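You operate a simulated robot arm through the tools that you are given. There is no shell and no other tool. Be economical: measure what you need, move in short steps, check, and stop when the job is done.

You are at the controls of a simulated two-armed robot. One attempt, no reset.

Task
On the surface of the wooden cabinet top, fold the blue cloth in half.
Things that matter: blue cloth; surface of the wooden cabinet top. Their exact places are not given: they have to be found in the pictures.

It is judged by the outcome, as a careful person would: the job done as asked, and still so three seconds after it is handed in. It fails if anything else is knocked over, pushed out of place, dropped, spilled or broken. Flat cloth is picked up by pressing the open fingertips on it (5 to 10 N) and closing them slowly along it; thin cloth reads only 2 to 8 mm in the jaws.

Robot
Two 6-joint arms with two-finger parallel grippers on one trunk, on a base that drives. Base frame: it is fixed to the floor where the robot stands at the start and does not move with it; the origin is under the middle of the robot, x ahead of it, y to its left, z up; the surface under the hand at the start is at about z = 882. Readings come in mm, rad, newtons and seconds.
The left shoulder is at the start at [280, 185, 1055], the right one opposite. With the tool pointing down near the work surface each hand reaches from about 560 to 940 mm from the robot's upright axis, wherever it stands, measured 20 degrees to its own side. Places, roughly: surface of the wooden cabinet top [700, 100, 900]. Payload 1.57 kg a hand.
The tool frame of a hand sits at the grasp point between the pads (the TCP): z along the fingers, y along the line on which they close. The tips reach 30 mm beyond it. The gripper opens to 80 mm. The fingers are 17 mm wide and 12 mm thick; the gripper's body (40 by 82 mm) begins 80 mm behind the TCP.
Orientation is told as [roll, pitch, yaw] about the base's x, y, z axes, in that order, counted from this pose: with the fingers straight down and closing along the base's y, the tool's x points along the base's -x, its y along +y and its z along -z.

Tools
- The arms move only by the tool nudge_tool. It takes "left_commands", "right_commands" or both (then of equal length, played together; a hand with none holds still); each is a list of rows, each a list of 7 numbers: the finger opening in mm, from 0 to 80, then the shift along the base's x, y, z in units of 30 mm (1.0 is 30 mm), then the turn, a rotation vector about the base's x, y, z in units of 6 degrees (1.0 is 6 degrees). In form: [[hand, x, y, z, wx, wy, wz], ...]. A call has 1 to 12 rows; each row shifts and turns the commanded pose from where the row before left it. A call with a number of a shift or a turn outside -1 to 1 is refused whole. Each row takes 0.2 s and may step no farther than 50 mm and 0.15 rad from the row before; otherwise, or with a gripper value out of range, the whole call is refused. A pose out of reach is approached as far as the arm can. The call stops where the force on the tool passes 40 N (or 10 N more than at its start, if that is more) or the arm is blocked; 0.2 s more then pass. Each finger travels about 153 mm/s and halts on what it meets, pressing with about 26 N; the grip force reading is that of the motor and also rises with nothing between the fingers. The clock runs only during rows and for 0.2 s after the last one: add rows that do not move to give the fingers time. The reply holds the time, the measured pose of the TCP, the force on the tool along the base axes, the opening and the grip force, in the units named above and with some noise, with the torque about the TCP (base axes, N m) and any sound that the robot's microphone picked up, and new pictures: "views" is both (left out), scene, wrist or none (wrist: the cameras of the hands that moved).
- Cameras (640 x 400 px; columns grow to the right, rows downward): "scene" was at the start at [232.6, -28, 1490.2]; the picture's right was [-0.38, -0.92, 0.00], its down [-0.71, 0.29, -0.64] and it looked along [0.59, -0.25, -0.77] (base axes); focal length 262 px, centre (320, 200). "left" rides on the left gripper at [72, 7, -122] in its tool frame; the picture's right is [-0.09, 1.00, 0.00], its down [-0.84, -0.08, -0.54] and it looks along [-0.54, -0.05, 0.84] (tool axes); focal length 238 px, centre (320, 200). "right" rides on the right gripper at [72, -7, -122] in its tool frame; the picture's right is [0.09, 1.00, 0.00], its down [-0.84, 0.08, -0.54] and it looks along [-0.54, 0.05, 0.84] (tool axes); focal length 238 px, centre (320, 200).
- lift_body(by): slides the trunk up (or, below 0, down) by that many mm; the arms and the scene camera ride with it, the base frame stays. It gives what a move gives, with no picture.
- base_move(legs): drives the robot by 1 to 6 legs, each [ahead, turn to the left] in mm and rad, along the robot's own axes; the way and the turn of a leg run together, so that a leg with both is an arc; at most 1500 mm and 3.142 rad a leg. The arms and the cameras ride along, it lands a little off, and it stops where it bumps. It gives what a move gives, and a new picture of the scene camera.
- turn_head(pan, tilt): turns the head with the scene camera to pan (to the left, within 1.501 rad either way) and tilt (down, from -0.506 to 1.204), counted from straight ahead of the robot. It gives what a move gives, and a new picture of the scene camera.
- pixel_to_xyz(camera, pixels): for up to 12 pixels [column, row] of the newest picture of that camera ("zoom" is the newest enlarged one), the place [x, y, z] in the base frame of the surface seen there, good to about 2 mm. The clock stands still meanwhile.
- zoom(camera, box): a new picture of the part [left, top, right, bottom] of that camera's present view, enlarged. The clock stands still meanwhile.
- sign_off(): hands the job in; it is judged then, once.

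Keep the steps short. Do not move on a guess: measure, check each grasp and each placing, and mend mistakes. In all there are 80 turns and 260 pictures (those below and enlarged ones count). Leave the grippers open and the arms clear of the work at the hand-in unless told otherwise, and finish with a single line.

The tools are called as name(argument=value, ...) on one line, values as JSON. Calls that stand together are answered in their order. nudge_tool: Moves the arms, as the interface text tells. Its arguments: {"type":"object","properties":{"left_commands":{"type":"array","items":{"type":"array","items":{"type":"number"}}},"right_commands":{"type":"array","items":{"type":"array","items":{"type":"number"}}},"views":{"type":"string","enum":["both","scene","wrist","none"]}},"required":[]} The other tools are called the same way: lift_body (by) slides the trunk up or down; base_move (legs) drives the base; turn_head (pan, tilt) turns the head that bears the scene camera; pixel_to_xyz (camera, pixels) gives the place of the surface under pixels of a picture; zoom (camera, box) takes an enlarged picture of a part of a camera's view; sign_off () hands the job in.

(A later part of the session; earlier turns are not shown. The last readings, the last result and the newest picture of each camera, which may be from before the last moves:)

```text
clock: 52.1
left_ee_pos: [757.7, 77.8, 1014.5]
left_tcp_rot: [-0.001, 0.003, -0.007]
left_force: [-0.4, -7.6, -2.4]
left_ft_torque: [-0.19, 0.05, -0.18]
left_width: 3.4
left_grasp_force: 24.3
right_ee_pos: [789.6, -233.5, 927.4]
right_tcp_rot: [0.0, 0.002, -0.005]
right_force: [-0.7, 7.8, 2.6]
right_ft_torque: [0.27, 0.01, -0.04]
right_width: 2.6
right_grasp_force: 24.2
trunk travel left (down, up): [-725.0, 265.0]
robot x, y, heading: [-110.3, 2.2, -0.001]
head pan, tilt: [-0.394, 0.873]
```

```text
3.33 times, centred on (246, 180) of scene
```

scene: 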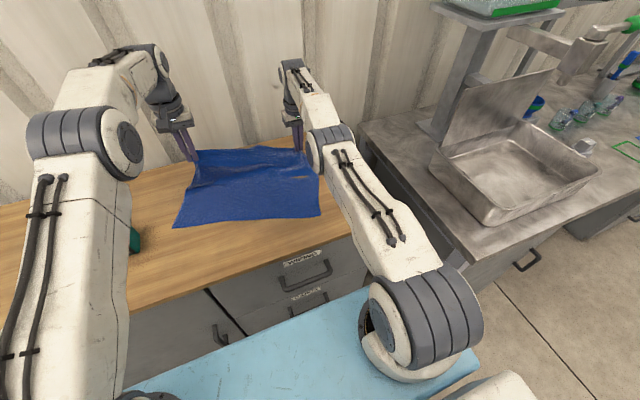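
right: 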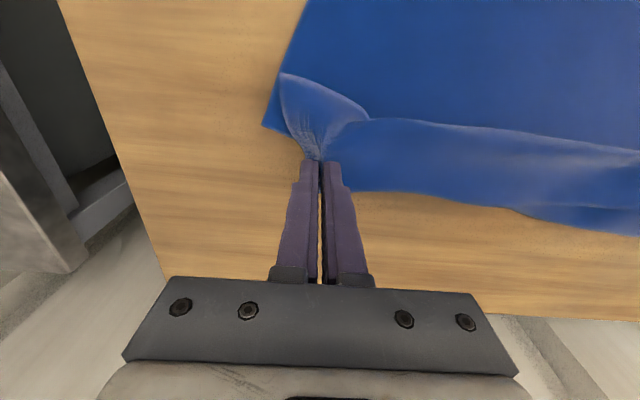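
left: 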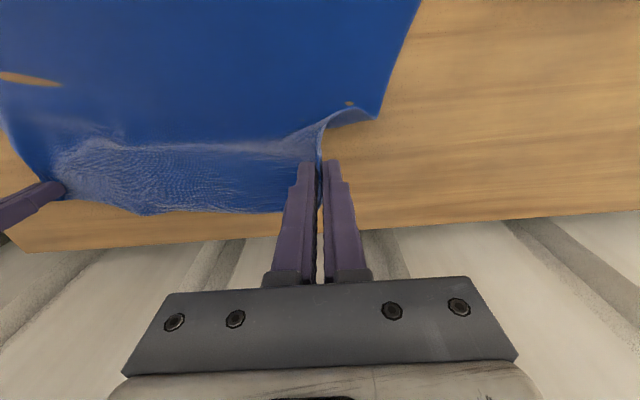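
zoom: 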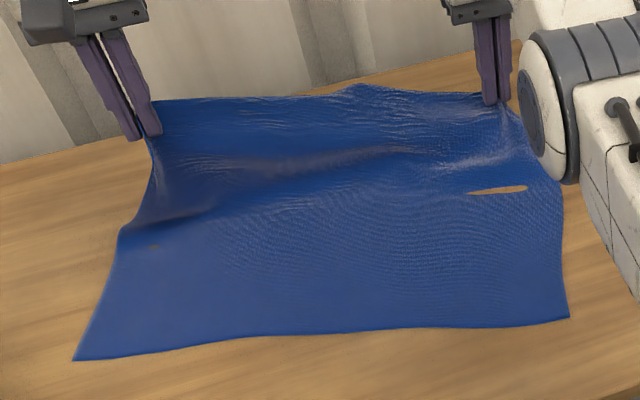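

Excellent: the cloth is now open, and both hands hold the far edge by a single layer. The near edge runs (637, 181)→(523, −196), so I'll fold square to that: mid points ≈(761, 107) left and (667, −202) right, radius 140. First I raise both hands to the top of the arc.

nudge_tool(left_commands=[[0, 0, -0.1, 0.1, 0, 0, 0], [0, 0, -0.05, 0.1, 0, 0, 0], [0, 0, 0.1, 0.1, 0, 0, 0], [0, 0, 0.1, 0.15, 0, 0, 0], [0, 0, 0.1, 0.15, 0, 0, 0], [0, 0, 0.12, 0.15, 0, 0, 0], [0, 0, 0.12, 0.15, 0, 0, 0], [0, 0, 0.12, 0.1, 0, 0, 0], [0, 0, 0.12, 0.1, 0, 0, 0], [0, 0, 0.12, 0.1, 0, 0, 0], [0, 0, 0, 0, 0, 0, 0]], right_commands=[[0, -0.3, 0.1, 0.7, 0, 0, 0], [0, -0.3, 0.1, 0.7, 0, 0, 0], [0, -0.4, 0.1, 0.6, 0, 0, 0], [0, -0.4, 0.12, 0.5, 0, 0, 0], [0, -0.4, 0.12, 0.5, 0, 0, 0], [0, -0.4, 0.12, 0.4, 0, 0, 0], [0, -0.4, 0.12, 0.3, 0, 0, 0], [0, -0.5, 0.12, 0.2, 0, 0, 0], [0, -0.5, 0.12, 0.1, 0, 0, 0], [0, -0.5, 0.12, 0.1, 0, 0, 0], [0, 0, 0, 0, 0, 0, 0]])

zoom(camera="scene", box=[150, 120, 342, 240])

```text
clock: 54.5
left_ee_pos: [758.2, 101.7, 1051.2]
left_tcp_rot: [-0.002, 0.003, -0.008]
left_force: [0.6, -0.5, -0.4]
left_ft_torque: [0.03, 0.02, -0.03]
left_width: 2.3
left_grasp_force: 23.7
right_ee_pos: [768.0, -209.0, 1068.1]
right_tcp_rot: [-0.002, 0.004, -0.003]
right_force: [0.3, -0.6, 0.2]
right_ft_torque: [0.0, -0.01, 0.03]
right_width: 2.5
right_grasp_force: 23.7
right hand out of reach, approached as far as the arm can: row 1, 2, 3, 4, 5, 6, 7, 8, 9, 10
trunk travel left (down, up): [-725.0, 265.0]
robot x, y, heading: [-111.6, -2.8, -0.006]
head pan, tilt: [-0.394, 0.873]
```

scene: 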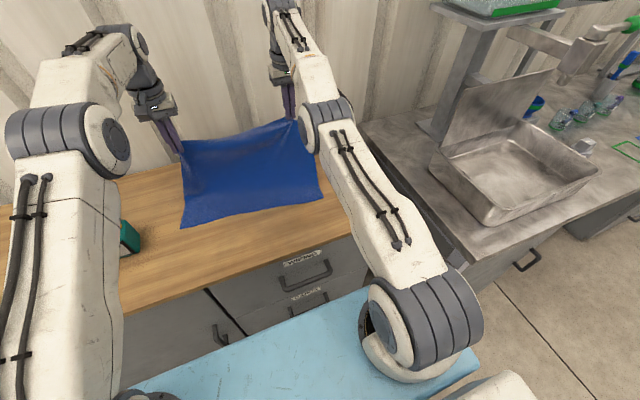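
right: 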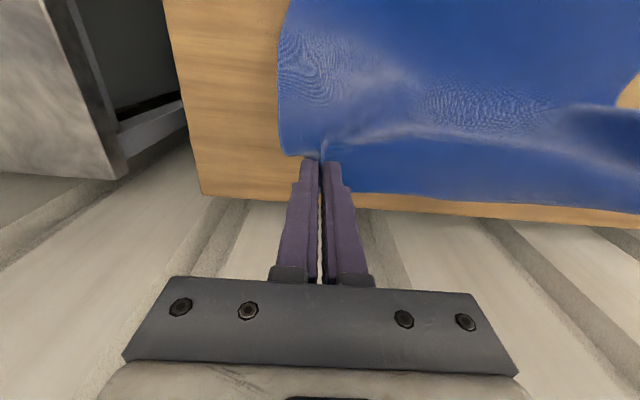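
left: 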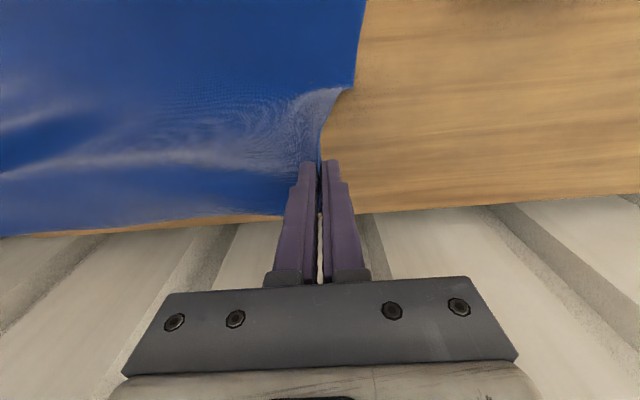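

```text
3.33 times, centred on (246, 180) of scene
```

zoom: 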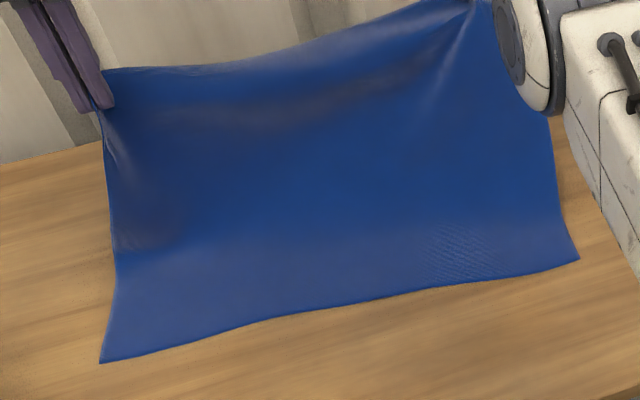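

The right hand stayed farther back than planned, and the cloth conveniently squared up. I'll re-measure the near edge.

pixel_to_xyz(camera="zoom", pixels=[[104, 358], [230, 330], [345, 300], [450, 282], [575, 257], [118, 270], [555, 180]])

```text
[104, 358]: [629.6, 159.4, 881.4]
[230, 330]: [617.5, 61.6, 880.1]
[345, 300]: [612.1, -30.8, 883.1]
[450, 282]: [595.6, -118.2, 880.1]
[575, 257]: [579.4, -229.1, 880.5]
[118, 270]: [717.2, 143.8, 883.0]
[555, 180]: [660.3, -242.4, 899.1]
```

The near edge is now (627, 160)→(577, −230). I'll bring the right hand level with its mid line, lower both a little and start tilting.

nudge_tool(left_commands=[[0, -0.09, 0, -0.2, 0, -0.9, 0], [0, -0.09, 0, -0.2, 0, -0.9, 0], [0, -0.09, 0, -0.2, 0, -0.9, 0], [0, -0.09, 0, -0.2, 0, -0.9, 0], [0, -0.09, 0, -0.2, 0, -0.9, 0], [0, -0.09, 0, -0.2, 0, -0.9, 0], [0, 0, 0, 0, 0, 0, 0]], right_commands=[[0, -0.36, 0, -0.3, 0, -0.9, 0], [0, -0.36, 0, -0.3, 0, -0.9, 0], [0, -0.36, 0, -0.3, 0, -0.9, 0], [0, -0.36, 0, -0.3, 0, -0.9, 0], [0, -0.36, 0, -0.3, 0, -0.9, 0], [0, -0.36, 0, -0.3, 0, -0.9, 0], [0, 0, 0, 0, 0, 0, 0]], views="none")

```text
clock: 56.1
left_ee_pos: [742.3, 100.2, 1016.5]
left_tcp_rot: [0.001, -0.569, -0.011]
left_force: [5.0, -16.2, 4.3]
left_ft_torque: [-0.25, -0.21, -0.48]
left_width: 4.6
left_grasp_force: 25.6
right_ee_pos: [847.3, -213.6, 1121.1]
right_tcp_rot: [0.004, -0.407, -0.004]
right_force: [-4.6, 16.5, -5.1]
right_ft_torque: [0.44, 0.21, 0.24]
right_width: 2.5
right_grasp_force: 23.8
right hand out of reach, approached as far as the arm can: row 1, 2, 3, 4, 5, 6
trunk travel left (down, up): [-725.0, 265.0]
robot x, y, heading: [-110.6, -1.8, -0.005]
head pan, tilt: [-0.394, 0.873]
```

The right arm went outward instead, and tension is 16 N. I'll look before doing anything else.

nudge_tool(left_commands=[[0, 0.3, -0.4, 0.3, 0, 0, 0], [0, 0, 0, 0, 0, 0, 0]], right_commands=[[0, -0.5, 0, -0.5, 0, 0, 0], [0, -0.5, 0, -0.5, 0, 0, 0]])

```text
clock: 56.7
left_ee_pos: [751.5, 90.7, 1022.9]
left_tcp_rot: [0.003, -0.56, -0.008]
left_force: [1.2, -5.1, 1.0]
left_ft_torque: [-0.07, -0.06, -0.14]
left_width: 2.7
left_grasp_force: 24.1
right_ee_pos: [854.0, -218.0, 1102.0]
right_tcp_rot: [0.001, -0.413, -0.005]
right_force: [-1.7, 6.6, -1.3]
right_ft_torque: [0.15, 0.06, 0.11]
right_width: 2.3
right_grasp_force: 23.8
right hand out of reach, approached as far as the arm can: row 1, 2
trunk travel left (down, up): [-725.0, 265.0]
robot x, y, heading: [-112.3, 0.0, -0.001]
head pan, tilt: [-0.394, 0.873]
```

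scene: 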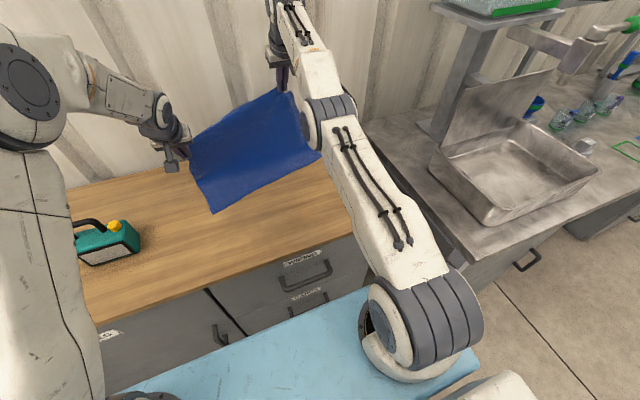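
right: 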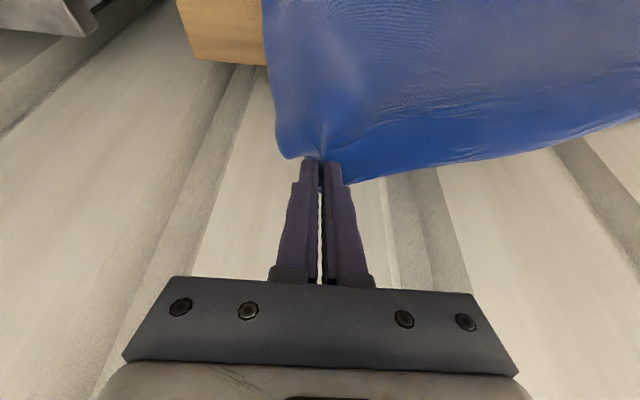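
left: 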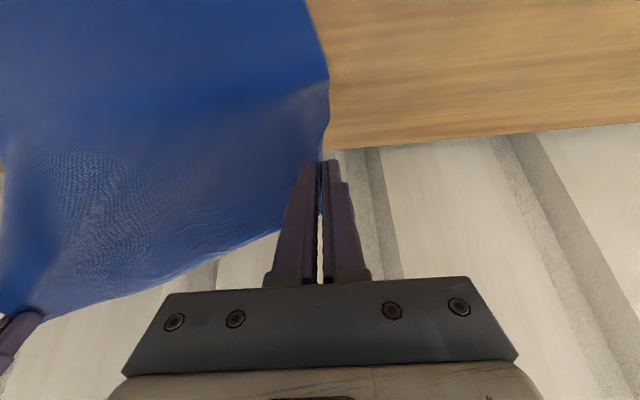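

The right arm is stretched straight. I'll try larger inward steps with the right hand so the elbow bends.

nudge_tool(right_commands=[[0, -1, 0, -0.6, 0, 0, 0], [0, -1, 0, -0.6, 0, 0, 0]], views="none")

```text
clock: 57.3
left_ee_pos: [751.0, 89.8, 1023.8]
left_tcp_rot: [0.003, -0.566, -0.008]
left_force: [0.7, -4.9, 1.6]
left_ft_torque: [-0.05, -0.02, -0.14]
left_width: 2.9
left_grasp_force: 23.9
right_ee_pos: [856.2, -220.0, 1089.7]
right_tcp_rot: [0.001, -0.411, -0.006]
right_force: [-1.9, 6.3, -0.9]
right_ft_torque: [0.14, 0.02, 0.08]
right_width: 2.4
right_grasp_force: 24.3
right hand out of reach, approached as far as the arm can: row 1, 2
trunk travel left (down, up): [-725.0, 265.0]
robot x, y, heading: [-114.6, 1.7, -0.001]
head pan, tilt: [-0.394, 0.873]
```

Still stuck. I'll try turning the right hand back to vertical while moving inward.

nudge_tool(right_commands=[[0, -0.8, 0, -0.5, 0, 1, 0], [0, -0.8, 0, -0.5, 0, 1, 0], [0, -0.8, 0, -0.5, 0, 1, 0], [0, -0.8, 0, -0.5, 0, 1, 0]], views="none")

```text
clock: 58.3
left_ee_pos: [751.3, 89.9, 1022.9]
left_tcp_rot: [0.004, -0.561, -0.009]
left_force: [-0.4, -0.6, 0.7]
left_ft_torque: [-0.01, 0.01, -0.01]
left_width: 2.8
left_grasp_force: 24.2
right_ee_pos: [774.7, -222.6, 1034.2]
right_tcp_rot: [-0.001, 0.009, -0.006]
right_force: [-0.6, 0.1, -0.3]
right_ft_torque: [-0.03, 0.01, -0.04]
right_width: 2.4
right_grasp_force: 24.0
right hand out of reach, approached as far as the arm can: row 1, 2, 4
trunk travel left (down, up): [-725.0, 265.0]
robot x, y, heading: [-109.2, -0.3, 0.0]
head pan, tilt: [-0.394, 0.873]
```

Better: it's at (775, −223, 1034), vertical. I'll try short inward steps.

nudge_tool(right_commands=[[0, -0.5, 0.1, -0.6, 0, 0, 0], [0, -0.5, 0.1, -0.6, 0, 0, 0], [0, 0, 0, 0, 0, 0, 0]], views="scene")

```text
clock: 59.1
left_ee_pos: [751.0, 90.2, 1023.0]
left_tcp_rot: [0.004, -0.565, -0.01]
left_force: [0.3, 0.1, -0.3]
left_ft_torque: [0.0, -0.01, 0.01]
left_width: 2.5
left_grasp_force: 23.6
right_ee_pos: [778.9, -214.6, 1012.5]
right_tcp_rot: [-0.001, 0.008, -0.003]
right_force: [-0.5, -0.1, -0.5]
right_ft_torque: [0.01, -0.01, 0.02]
right_width: 2.4
right_grasp_force: 23.7
right hand out of reach, approached as far as the arm can: row 1, 2
trunk travel left (down, up): [-725.0, 265.0]
robot x, y, heading: [-109.6, 1.3, -0.001]
head pan, tilt: [-0.394, 0.873]
```

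scene: 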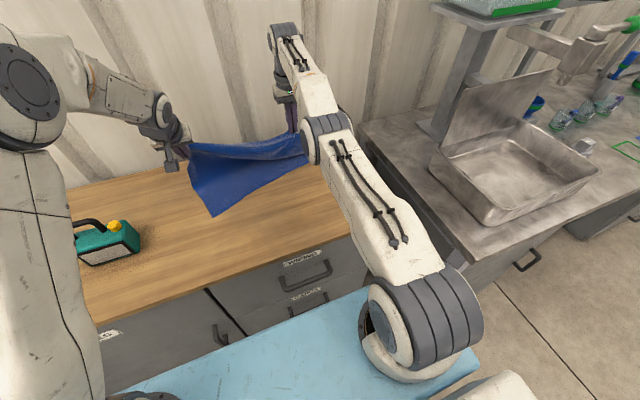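

Still on the limit sphere. I'll repeat the combination that came into reach: inward steps with a pitch turn, then plain inward.

nudge_tool(right_commands=[[0, -0.9, 0, 0, 0, 1, 0], [0, -0.9, 0, 0, 0, 1, 0], [0, -0.9, 0, 0, 0, 0.8, 0], [0, -0.7, 0, 0, 0, 0, 0]], views="none")

```text
clock: 60.1
left_ee_pos: [752.7, 89.2, 1022.2]
left_tcp_rot: [0.003, -0.562, -0.01]
left_force: [-2.9, -8.5, -1.1]
left_ft_torque: [-0.09, 0.09, -0.27]
left_width: 3.6
left_grasp_force: 24.9
right_ee_pos: [679.6, -215.7, 1015.4]
right_tcp_rot: [0.002, 0.296, -0.004]
right_force: [3.3, 7.7, 0.1]
right_ft_torque: [0.23, -0.05, -0.22]
right_width: 2.5
right_grasp_force: 23.5
right hand out of reach, approached as far as the arm can: row 1, 2
trunk travel left (down, up): [-725.0, 265.0]
robot x, y, heading: [-107.6, 1.7, -0.004]
head pan, tilt: [-0.394, 0.873]
```

Free again: right at (680, −216, 1015). I'll bring the left inward level with it and look.

nudge_tool(left_commands=[[0, -0.4, -0.1, 0, 0, 0, 0], [0, -0.4, 0, 0, 0, 0, 0], [0, 0, 0, 0, 0, 0, 0]], right_commands=[[0, 0.1, 0, 0, 0, -0.7, 0], [0, 0.1, 0, 0, 0, -0.7, 0], [0, 0, 0, 0, 0, -0.7, 0]])

zoom(camera="scene", box=[150, 120, 342, 240])

```text
clock: 60.9
left_ee_pos: [728.0, 87.0, 1024.0]
left_tcp_rot: [0.004, -0.564, -0.007]
left_force: [-0.5, -1.7, -0.8]
left_ft_torque: [-0.04, 0.03, -0.03]
left_width: 2.6
left_grasp_force: 24.2
right_ee_pos: [686.9, -216.5, 1013.0]
right_tcp_rot: [-0.001, 0.078, -0.006]
right_force: [0.4, 1.3, -0.4]
right_ft_torque: [0.04, -0.03, -0.02]
right_width: 2.3
right_grasp_force: 24.1
trunk travel left (down, up): [-725.0, 265.0]
robot x, y, heading: [-108.5, 4.8, 0.001]
head pan, tilt: [-0.394, 0.873]
```

scene: 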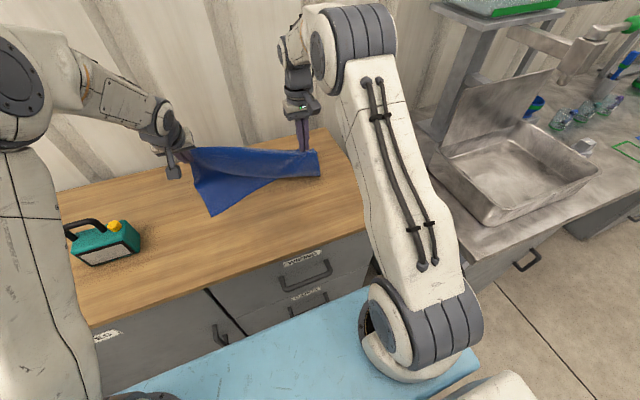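
right: 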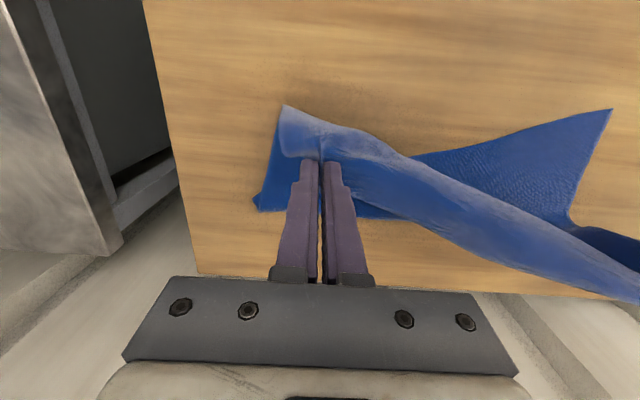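
left: 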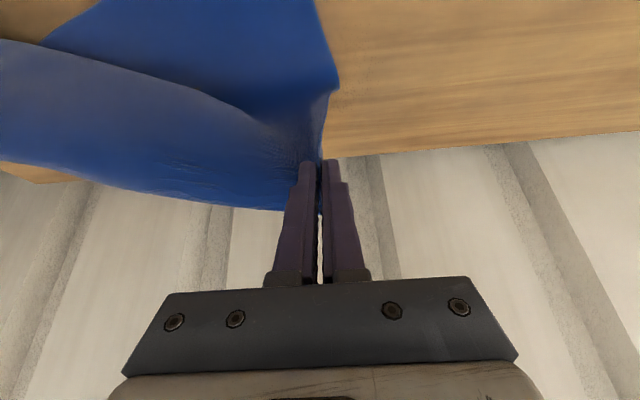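

```text
3.33 times, centred on (246, 180) of scene
```

zoom: 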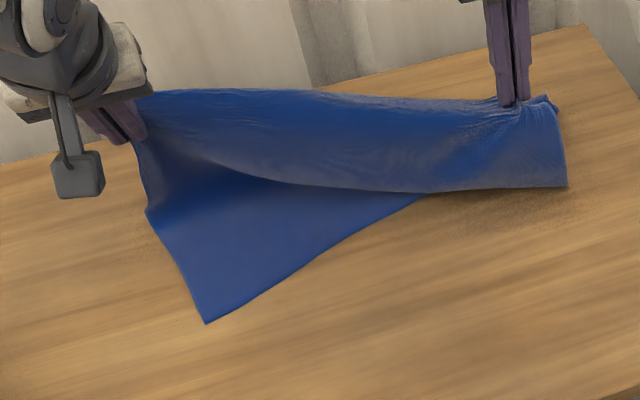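

The cloth has twisted, but both hands hold the far edge well. Cleaner plan: lift the whole cloth off the table so it hangs straight, then lay the lower half down and fold the upper half back. First I raise the trunk 200 mm, then bring both hands level at x≈600.

lift_body(by=200)

nudge_tool(left_commands=[[0, -0.53, 0.03, -0.05, 0, 0.67, 0], [0, -0.53, 0.03, -0.05, 0, 0.67, 0], [0, -0.53, 0.03, -0.05, 0, 0.67, 0], [0, -0.53, 0.03, -0.05, 0, 0.67, 0], [0, -0.53, 0.03, -0.05, 0, 0.67, 0], [0, -0.53, 0.03, -0.05, 0, 0.67, 0], [0, -0.53, 0.03, -0.05, 0, 0.67, 0], [0, -0.53, 0.03, -0.05, 0, 0.67, 0], [0, 0, 0, 0, 0, 0, 0], [0, 0, 0, 0, 0, 0, 0]], right_commands=[[0, -0.36, 0, 0, 0, -0.09, 0], [0, -0.36, 0, 0, 0, -0.09, 0], [0, -0.36, 0, 0, 0, -0.09, 0], [0, -0.36, 0, 0, 0, -0.09, 0], [0, -0.36, 0, 0, 0, -0.09, 0], [0, -0.36, 0, 0, 0, -0.09, 0], [0, -0.36, 0, 0, 0, -0.09, 0], [0, -0.36, 0, 0, 0, -0.09, 0], [0, 0, 0, 0, 0, 0, 0], [0, 0, 0, 0, 0, 0, 0]])

```text
clock: 63.0
left_ee_pos: [727.5, 86.3, 1225.5]
left_tcp_rot: [0.002, -0.564, -0.009]
left_force: [-1.1, -1.0, -0.6]
left_ft_torque: [0.0, -0.02, -0.05]
left_width: 2.8
left_grasp_force: 23.9
right_ee_pos: [686.4, -216.0, 1213.8]
right_tcp_rot: [-0.003, 0.079, -0.005]
right_force: [0.4, 0.5, -0.1]
right_ft_torque: [0.02, 0.02, -0.04]
right_width: 2.3
right_grasp_force: 24.3
trunk travel left (down, up): [-925.0, 65.0]
robot x, y, heading: [-111.4, -2.7, -0.003]
head pan, tilt: [-0.394, 0.873]
```

```text
clock: 65.2
left_ee_pos: [600.7, 94.1, 1214.3]
left_tcp_rot: [-0.002, 0.0, -0.008]
left_force: [-0.2, -0.6, -0.4]
left_ft_torque: [0.0, -0.01, 0.03]
left_width: 2.3
left_grasp_force: 24.2
right_ee_pos: [600.7, -215.9, 1213.4]
right_tcp_rot: [-0.002, 0.003, -0.004]
right_force: [0.8, 0.1, -0.4]
right_ft_torque: [0.03, 0.03, 0.02]
right_width: 2.4
right_grasp_force: 23.8
trunk travel left (down, up): [-925.0, 65.0]
robot x, y, heading: [-109.3, -4.4, 0.002]
head pan, tilt: [-0.394, 0.873]
```

scene: 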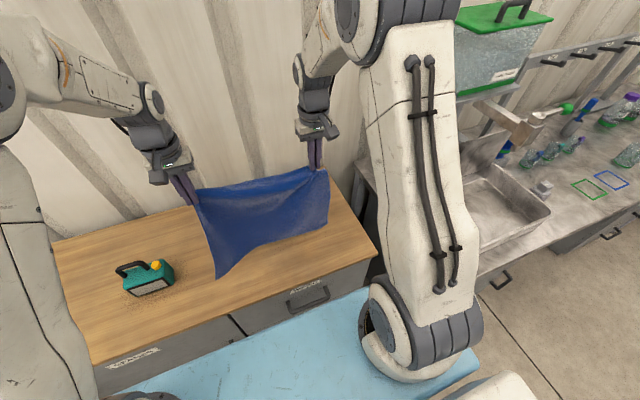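
right: 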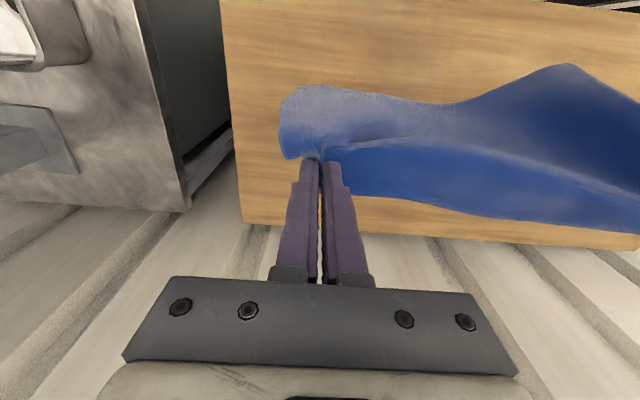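
left: 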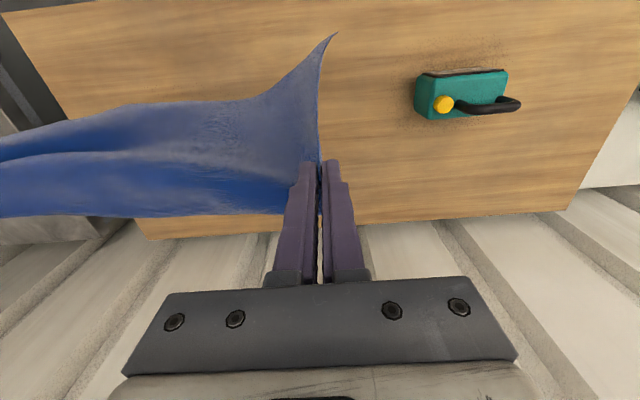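

It hangs like a curtain. I'll raise 20 mm more, let it settle, and measure the bottom edge.

lift_body(by=25)

nudge_tool(left_commands=[[0, 0, 0, 0, 0, 0, 0], [0, 0, 0, 0, 0, 0, 0], [0, 0, 0, 0, 0, 0, 0], [0, 0, 0, 0, 0, 0, 0], [0, 0, 0, 0, 0, 0, 0], [0, 0, 0, 0, 0, 0, 0], [0, 0, 0, 0, 0, 0, 0]], right_commands=[[0, 0, 0, 0, 0, 0, 0], [0, 0, 0, 0, 0, 0, 0], [0, 0, 0, 0, 0, 0, 0], [0, 0, 0, 0, 0, 0, 0], [0, 0, 0, 0, 0, 0, 0], [0, 0, 0, 0, 0, 0, 0], [0, 0, 0, 0, 0, 0, 0]])

zoom(camera="scene", box=[170, 140, 362, 290])

```text
clock: 66.0
left_ee_pos: [601.3, 93.7, 1240.3]
left_tcp_rot: [-0.003, -0.002, -0.008]
left_force: [-1.2, -0.1, 1.2]
left_ft_torque: [0.0, 0.01, -0.01]
left_width: 2.5
left_grasp_force: 24.0
right_ee_pos: [599.7, -216.5, 1239.1]
right_tcp_rot: [-0.001, 0.004, -0.002]
right_force: [0.8, -0.3, -0.7]
right_ft_torque: [-0.01, -0.01, 0.01]
right_width: 2.4
right_grasp_force: 23.9
trunk travel left (down, up): [-950.0, 40.0]
robot x, y, heading: [-110.2, -1.2, -0.005]
head pan, tilt: [-0.394, 0.873]
```

```text
clock: 67.5
left_ee_pos: [601.9, 95.6, 1238.8]
left_tcp_rot: [-0.001, -0.003, -0.008]
left_force: [0.1, -1.0, 0.1]
left_ft_torque: [-0.01, -0.03, 0.01]
left_width: 2.6
left_grasp_force: 24.2
right_ee_pos: [601.0, -216.6, 1239.0]
right_tcp_rot: [-0.001, 0.003, -0.002]
right_force: [-0.3, 0.6, -0.6]
right_ft_torque: [-0.01, 0.02, 0.0]
right_width: 2.5
right_grasp_force: 23.8
trunk travel left (down, up): [-950.0, 40.0]
robot x, y, heading: [-113.4, -1.5, -0.005]
head pan, tilt: [-0.394, 0.873]
```

scene: 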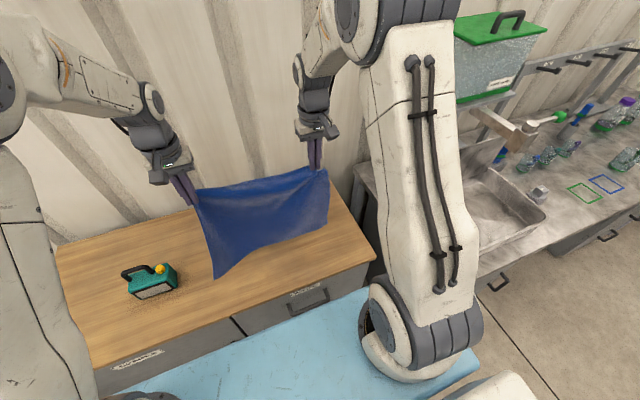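
right: 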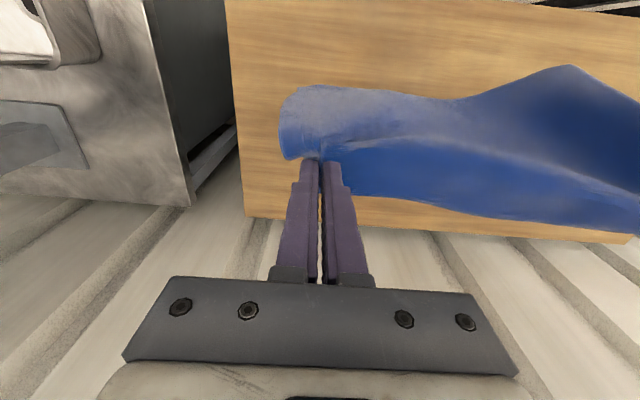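
left: 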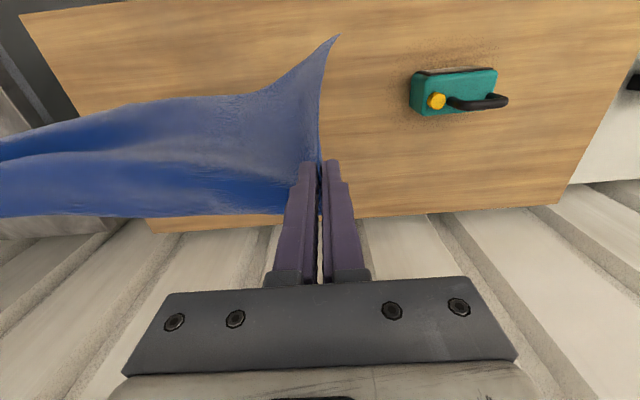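

```text
2.67 times, centred on (266, 215) of scene
```

zoom: 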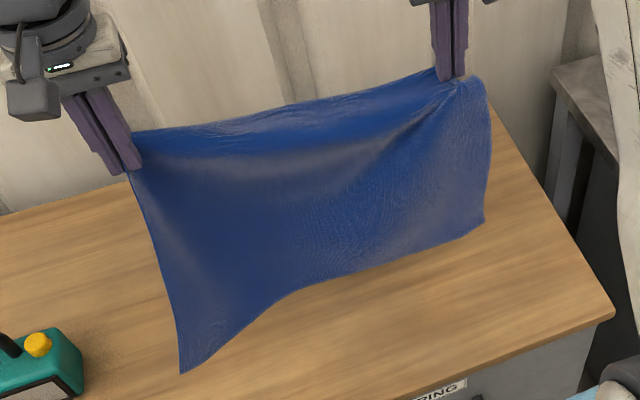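

pixel_to_xyz(camera="zoom", pixels=[[183, 366], [250, 316], [325, 278], [400, 258], [482, 220], [489, 150], [155, 260]])

```text
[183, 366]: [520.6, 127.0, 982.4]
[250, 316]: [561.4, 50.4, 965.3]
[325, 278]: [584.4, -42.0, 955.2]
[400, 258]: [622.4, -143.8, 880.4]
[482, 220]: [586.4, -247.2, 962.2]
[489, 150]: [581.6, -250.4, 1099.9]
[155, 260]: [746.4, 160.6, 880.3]
```

The bottom edge hangs at z≈960, skewed: left corner at x≈520, right at x≈586. I'll move 40 mm toward the robot, lower until the hem rests on the table, then draw it away from the robot so the drag straightens it.

nudge_tool(left_commands=[[0, -0.45, 0, 0, 0, 0, 0], [0, -0.45, 0, 0, 0, 0, 0], [0, -0.3, 0, 0, 0, 0, 0], [0, 0, 0, 0, 0, 0, 0]], right_commands=[[0, -0.45, 0, 0, 0, 0, 0], [0, -0.45, 0, 0, 0, 0, 0], [0, -0.3, 0, 0, 0, 0, 0], [0, 0, 0, 0, 0, 0, 0]], views="none")

lift_body(by=-110)

nudge_tool(left_commands=[[0, 0.4, 0, 0, 0, 0, 0], [0, 0.4, 0, 0, 0, 0, 0], [0, 0.4, 0, 0, 0, 0, 0], [0, 0.4, 0, 0, 0, 0, 0], [0, 0.4, 0, 0, 0, 0, 0], [0, 0.4, 0, 0, 0, 0, 0], [0, 0, 0, 0, 0, 0, 0]], right_commands=[[0, 0.4, 0, 0, 0, 0, 0], [0, 0.4, 0, 0, 0, 0, 0], [0, 0.4, 0, 0, 0, 0, 0], [0, 0.4, 0, 0, 0, 0, 0], [0, 0.4, 0, 0, 0, 0, 0], [0, 0.4, 0, 0, 0, 0, 0], [0, 0, 0, 0, 0, 0, 0]], views="scene")

zoom(camera="scene", box=[150, 120, 342, 240])

```text
clock: 68.5
left_ee_pos: [566.6, 94.0, 1239.2]
left_tcp_rot: [-0.001, -0.001, -0.007]
left_force: [0.0, -0.3, 0.0]
left_ft_torque: [-0.01, -0.05, 0.0]
left_width: 2.6
left_grasp_force: 23.5
right_ee_pos: [562.7, -216.5, 1239.6]
right_tcp_rot: [-0.002, 0.004, -0.006]
right_force: [1.1, 1.1, -0.5]
right_ft_torque: [0.0, 0.01, 0.01]
right_width: 2.4
right_grasp_force: 23.9
trunk travel left (down, up): [-950.0, 40.0]
robot x, y, heading: [-113.4, 1.7, 0.0]
head pan, tilt: [-0.394, 0.873]
```

```text
clock: 70.0
left_ee_pos: [565.9, 93.6, 1128.7]
left_tcp_rot: [-0.002, -0.002, -0.008]
left_force: [-0.1, -0.3, -0.4]
left_ft_torque: [0.02, -0.03, 0.0]
left_width: 2.5
left_grasp_force: 24.4
right_ee_pos: [562.5, -216.4, 1129.6]
right_tcp_rot: [-0.001, 0.003, -0.004]
right_force: [-0.1, -1.1, 0.4]
right_ft_torque: [0.02, -0.03, 0.05]
right_width: 2.5
right_grasp_force: 23.8
trunk travel left (down, up): [-840.0, 150.0]
robot x, y, heading: [-106.8, -2.9, 0.001]
head pan, tilt: [-0.394, 0.873]
```

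```text
clock: 71.6
left_ee_pos: [638.6, 92.7, 1128.4]
left_tcp_rot: [-0.001, -0.001, -0.008]
left_force: [0.3, 0.7, -0.7]
left_ft_torque: [-0.01, 0.0, 0.01]
left_width: 2.6
left_grasp_force: 23.9
right_ee_pos: [636.0, -215.3, 1128.6]
right_tcp_rot: [-0.002, 0.005, -0.003]
right_force: [-0.4, 0.3, 0.6]
right_ft_torque: [0.03, 0.0, 0.01]
right_width: 2.4
right_grasp_force: 24.1
trunk travel left (down, up): [-840.0, 150.0]
robot x, y, heading: [-110.8, 0.4, -0.002]
head pan, tilt: [-0.394, 0.873]
```

scene: 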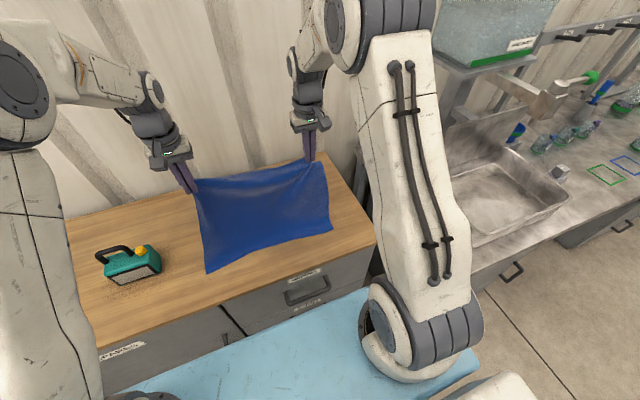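

```text
3.33 times, centred on (246, 180) of scene
```

zoom: 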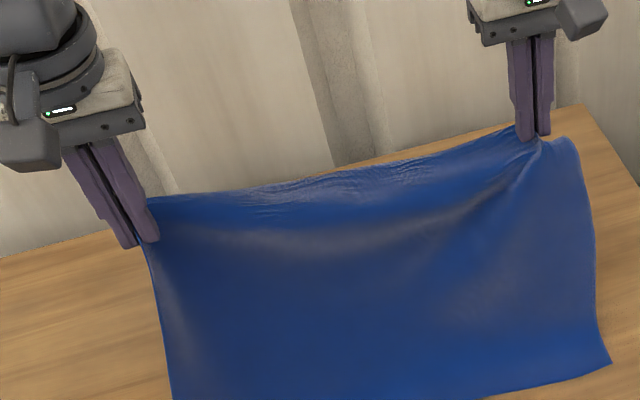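

Nice and square. I'll measure the near edge.

pixel_to_xyz(camera="scene", pixels=[[209, 268], [240, 260], [270, 248], [300, 238], [330, 229], [203, 240], [328, 200], [265, 225]])

```text
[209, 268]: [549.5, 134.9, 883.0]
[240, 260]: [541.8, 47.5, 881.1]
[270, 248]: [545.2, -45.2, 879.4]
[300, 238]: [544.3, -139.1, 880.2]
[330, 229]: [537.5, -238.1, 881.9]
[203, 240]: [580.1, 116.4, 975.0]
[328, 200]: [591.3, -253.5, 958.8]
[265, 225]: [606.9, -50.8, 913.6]
```

The near edge is now straight and square at x≈540, y from 135 to −240. Next I lay the lower half (fold line x≈676), dip slightly, and let the base back up 90 mm to carry the upper edge over.

nudge_tool(left_commands=[[0, 0.3, 0, -0.49, 0, 0, 0], [0, 0.3, 0, -0.49, 0, 0, 0], [0, 0.3, 0, -0.49, 0, 0, 0], [0, 0.3, 0, -0.49, 0, 0, 0], [0, 0.3, 0, -0.49, 0, 0, 0], [0, 0.3, 0, -0.49, 0, 0, 0], [0, 0, 0, 0, 0, 0, 0], [0, 0, 0, -0.4, 0, 0, 0], [0, 0, 0, -0.4, 0, 0, 0]], right_commands=[[0, 0.3, 0, -0.49, 0, 0, 0], [0, 0.3, 0, -0.49, 0, 0, 0], [0, 0.3, 0, -0.49, 0, 0, 0], [0, 0.3, 0, -0.49, 0, 0, 0], [0, 0.3, 0, -0.49, 0, 0, 0], [0, 0.3, 0, -0.49, 0, 0, 0], [0, 0, 0, 0, 0, 0, 0], [0, 0, 0, -0.4, 0, 0, 0], [0, 0, 0, -0.4, 0, 0, 0]], views="scene")

base_move(legs=[[-90, 0]])

```text
clock: 73.6
left_ee_pos: [692.3, 95.1, 1015.4]
left_tcp_rot: [-0.001, -0.002, -0.006]
left_force: [-0.9, -0.4, 0.2]
left_ft_torque: [0.0, -0.01, -0.03]
left_width: 2.3
left_grasp_force: 23.5
right_ee_pos: [690.7, -216.5, 1017.8]
right_tcp_rot: [-0.002, 0.004, -0.003]
right_force: [-0.6, -0.6, 0.5]
right_ft_torque: [-0.02, -0.01, -0.01]
right_width: 2.5
right_grasp_force: 23.8
trunk travel left (down, up): [-840.0, 150.0]
robot x, y, heading: [-109.7, -1.2, -0.006]
head pan, tilt: [-0.394, 0.873]
```

scene: 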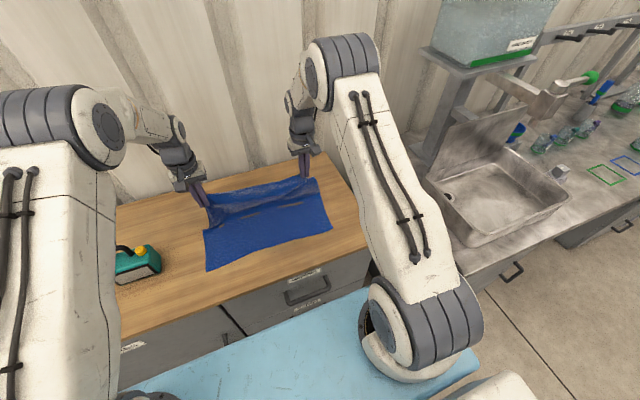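

```text
clock: 74.7
left_ee_pos: [598.1, 92.1, 1014.6]
left_tcp_rot: [-0.002, -0.003, -0.011]
left_force: [0.4, 0.4, -0.2]
left_ft_torque: [0.01, 0.07, 0.0]
left_width: 2.3
left_grasp_force: 23.6
right_ee_pos: [597.8, -218.3, 1016.9]
right_tcp_rot: [0.001, 0.004, -0.008]
right_force: [0.0, -1.0, -1.1]
right_ft_torque: [0.02, -0.03, 0.02]
right_width: 2.3
right_grasp_force: 23.9
trunk travel left (down, up): [-840.0, 150.0]
robot x, y, heading: [-199.8, -1.4, -0.003]
head pan, tilt: [-0.394, 0.873]
```

scene: 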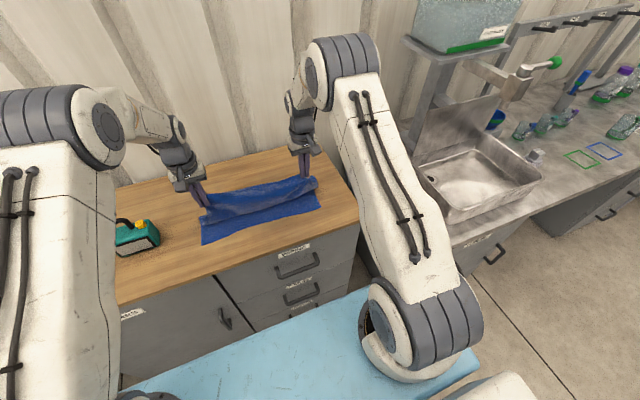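

Good, the upper edge has come over taut. I'll continue the arc down while tilting the fingers, six rows first.

nudge_tool(left_commands=[[0, -0.3, 0, -0.15, 0, -0.9, 0], [0, -0.3, 0, -0.2, 0, -0.9, 0], [0, -0.3, 0, -0.25, 0, -0.9, 0], [0, -0.3, 0, -0.3, 0, -0.9, 0], [0, -0.3, 0, -0.35, 0, -0.9, 0], [0, -0.27, 0, -0.4, 0, -0.9, 0], [0, 0, 0, 0, 0, 0, 0]], right_commands=[[0, -0.3, 0, -0.15, 0, -0.9, 0], [0, -0.3, 0, -0.2, 0, -0.9, 0], [0, -0.3, 0, -0.25, 0, -0.9, 0], [0, -0.3, 0, -0.3, 0, -0.9, 0], [0, -0.3, 0, -0.35, 0, -0.9, 0], [0, -0.27, 0, -0.4, 0, -0.9, 0], [0, 0, 0, 0, 0, 0, 0]])

pixel_to_xyz(camera="scene", pixels=[[204, 240], [235, 233], [265, 222], [290, 214], [318, 206]])

```text
clock: 76.3
left_ee_pos: [559.0, 108.7, 982.0]
left_tcp_rot: [0.07, -0.414, -0.009]
left_force: [-0.4, -8.0, -1.4]
left_ft_torque: [-0.11, 0.09, -0.23]
left_width: 3.5
left_grasp_force: 24.1
left hand out of reach, approached as far as the arm can: row 4, 5, 6
right_ee_pos: [544.8, -214.7, 969.6]
right_tcp_rot: [0.003, -0.564, -0.007]
right_force: [0.5, 8.0, 0.4]
right_ft_torque: [0.23, -0.05, 0.05]
right_width: 2.6
right_grasp_force: 23.7
right hand out of reach, approached as far as the arm can: row 4
trunk travel left (down, up): [-840.0, 150.0]
robot x, y, heading: [-200.5, -1.4, -0.006]
head pan, tilt: [-0.394, 0.873]
```

scene: 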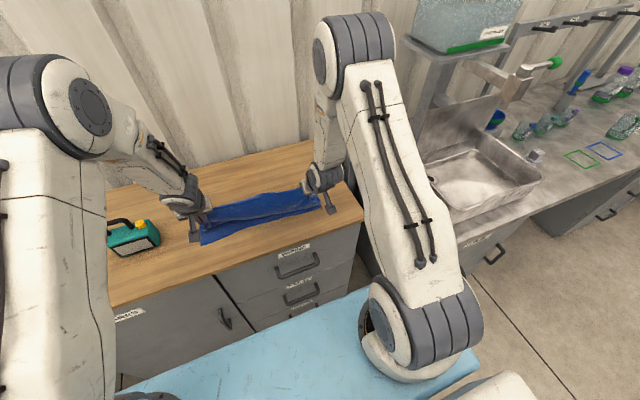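
right: 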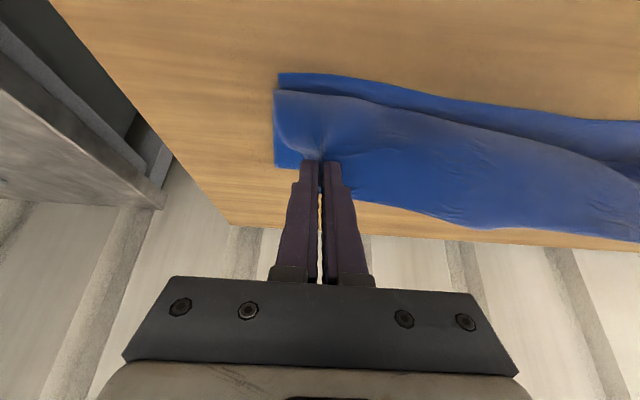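
left: 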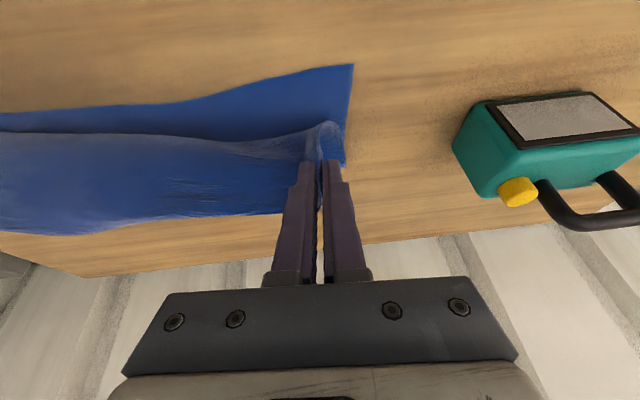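

```text
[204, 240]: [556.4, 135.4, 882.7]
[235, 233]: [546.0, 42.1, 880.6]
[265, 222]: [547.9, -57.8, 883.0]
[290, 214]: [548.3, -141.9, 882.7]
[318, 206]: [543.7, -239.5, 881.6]
```

Very well aligned: the near edge is still at x≈545–556 and the corners match. I'll finish by lowering the trunk and nudging the base back, which keeps the arm pose: trunk −40, base −18, trunk −12.

lift_body(by=-40)

base_move(legs=[[-18, 0]])

lift_body(by=-10)

nudge_tool(left_commands=[[0, 0, 0, 0, 0, 0, 0]], right_commands=[[0, 0, 0, 0, 0, 0, 0]])

```text
clock: 77.1
left_ee_pos: [558.9, 109.3, 942.9]
left_tcp_rot: [0.074, -0.413, -0.012]
left_force: [-0.7, -8.2, -2.5]
left_ft_torque: [-0.18, 0.04, -0.25]
left_width: 3.8
left_grasp_force: 24.0
right_ee_pos: [545.4, -215.9, 928.8]
right_tcp_rot: [0.004, -0.563, -0.007]
right_force: [1.2, 7.9, 0.9]
right_ft_torque: [0.28, -0.04, 0.05]
right_width: 2.4
right_grasp_force: 23.7
trunk travel left (down, up): [-800.0, 190.0]
robot x, y, heading: [-201.2, 1.4, -0.001]
head pan, tilt: [-0.394, 0.873]
```

```text
clock: 77.9
left_ee_pos: [541.7, 109.6, 942.4]
left_tcp_rot: [0.072, -0.413, -0.01]
left_force: [-0.2, -8.1, 0.2]
left_ft_torque: [-0.18, 0.04, -0.24]
left_width: 3.5
left_grasp_force: 24.8
right_ee_pos: [528.2, -214.7, 928.9]
right_tcp_rot: [0.003, -0.561, -0.008]
right_force: [2.1, 8.4, 0.2]
right_ft_torque: [0.26, -0.07, 0.11]
right_width: 2.4
right_grasp_force: 24.1
trunk travel left (down, up): [-800.0, 190.0]
robot x, y, heading: [-225.3, 4.4, -0.003]
head pan, tilt: [-0.394, 0.873]
```

scene: 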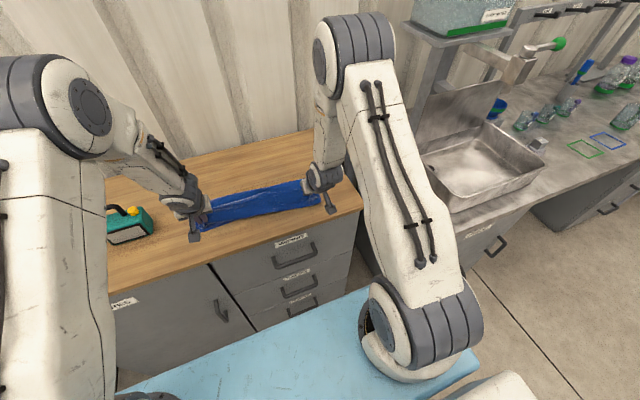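

```text
clock: 78.5
left_ee_pos: [541.2, 108.3, 933.2]
left_tcp_rot: [0.072, -0.415, -0.013]
left_force: [-1.3, -7.1, -1.1]
left_ft_torque: [-0.15, 0.04, -0.19]
left_width: 3.3
left_grasp_force: 24.4
right_ee_pos: [528.7, -213.8, 920.0]
right_tcp_rot: [0.003, -0.564, -0.005]
right_force: [0.6, 9.0, 3.2]
right_ft_torque: [0.27, -0.06, 0.05]
right_width: 2.5
right_grasp_force: 23.8
trunk travel left (down, up): [-790.0, 200.0]
robot x, y, heading: [-221.3, 2.6, -0.003]
head pan, tilt: [-0.394, 0.873]
```

```text
clock: 78.9
left_ee_pos: [540.1, 108.2, 933.1]
left_tcp_rot: [0.074, -0.413, -0.011]
left_force: [-0.5, -6.5, -0.5]
left_ft_torque: [-0.13, 0.0, -0.25]
left_width: 3.6
left_grasp_force: 24.7
right_ee_pos: [528.6, -214.5, 919.0]
right_tcp_rot: [0.002, -0.564, -0.007]
right_force: [2.1, 8.6, 3.9]
right_ft_torque: [0.29, -0.09, 0.1]
right_width: 2.5
right_grasp_force: 24.0
trunk travel left (down, up): [-790.0, 200.0]
robot x, y, heading: [-220.2, -2.9, -0.004]
head pan, tilt: [-0.394, 0.873]
```

scene: 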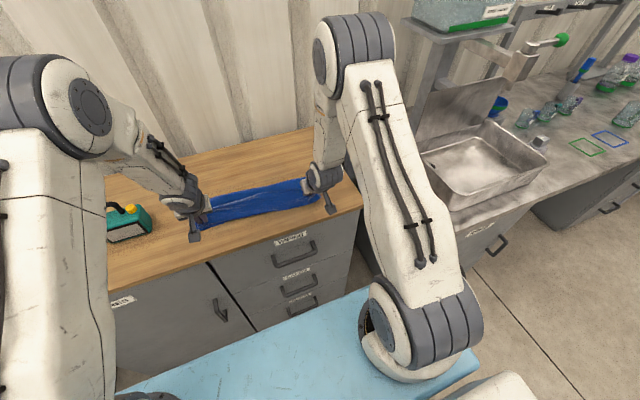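
right: 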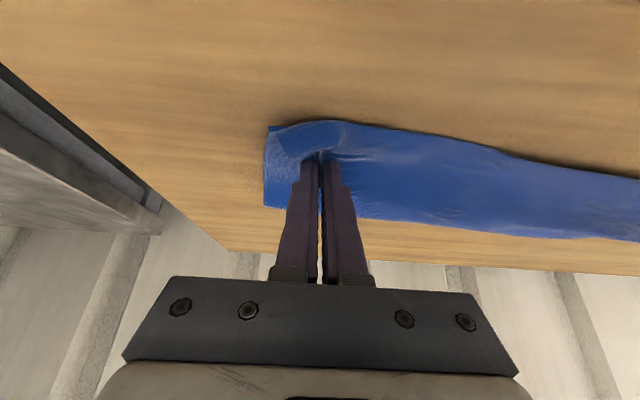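
left: 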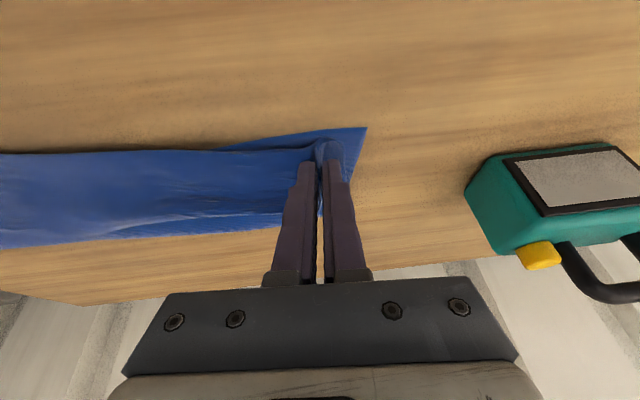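

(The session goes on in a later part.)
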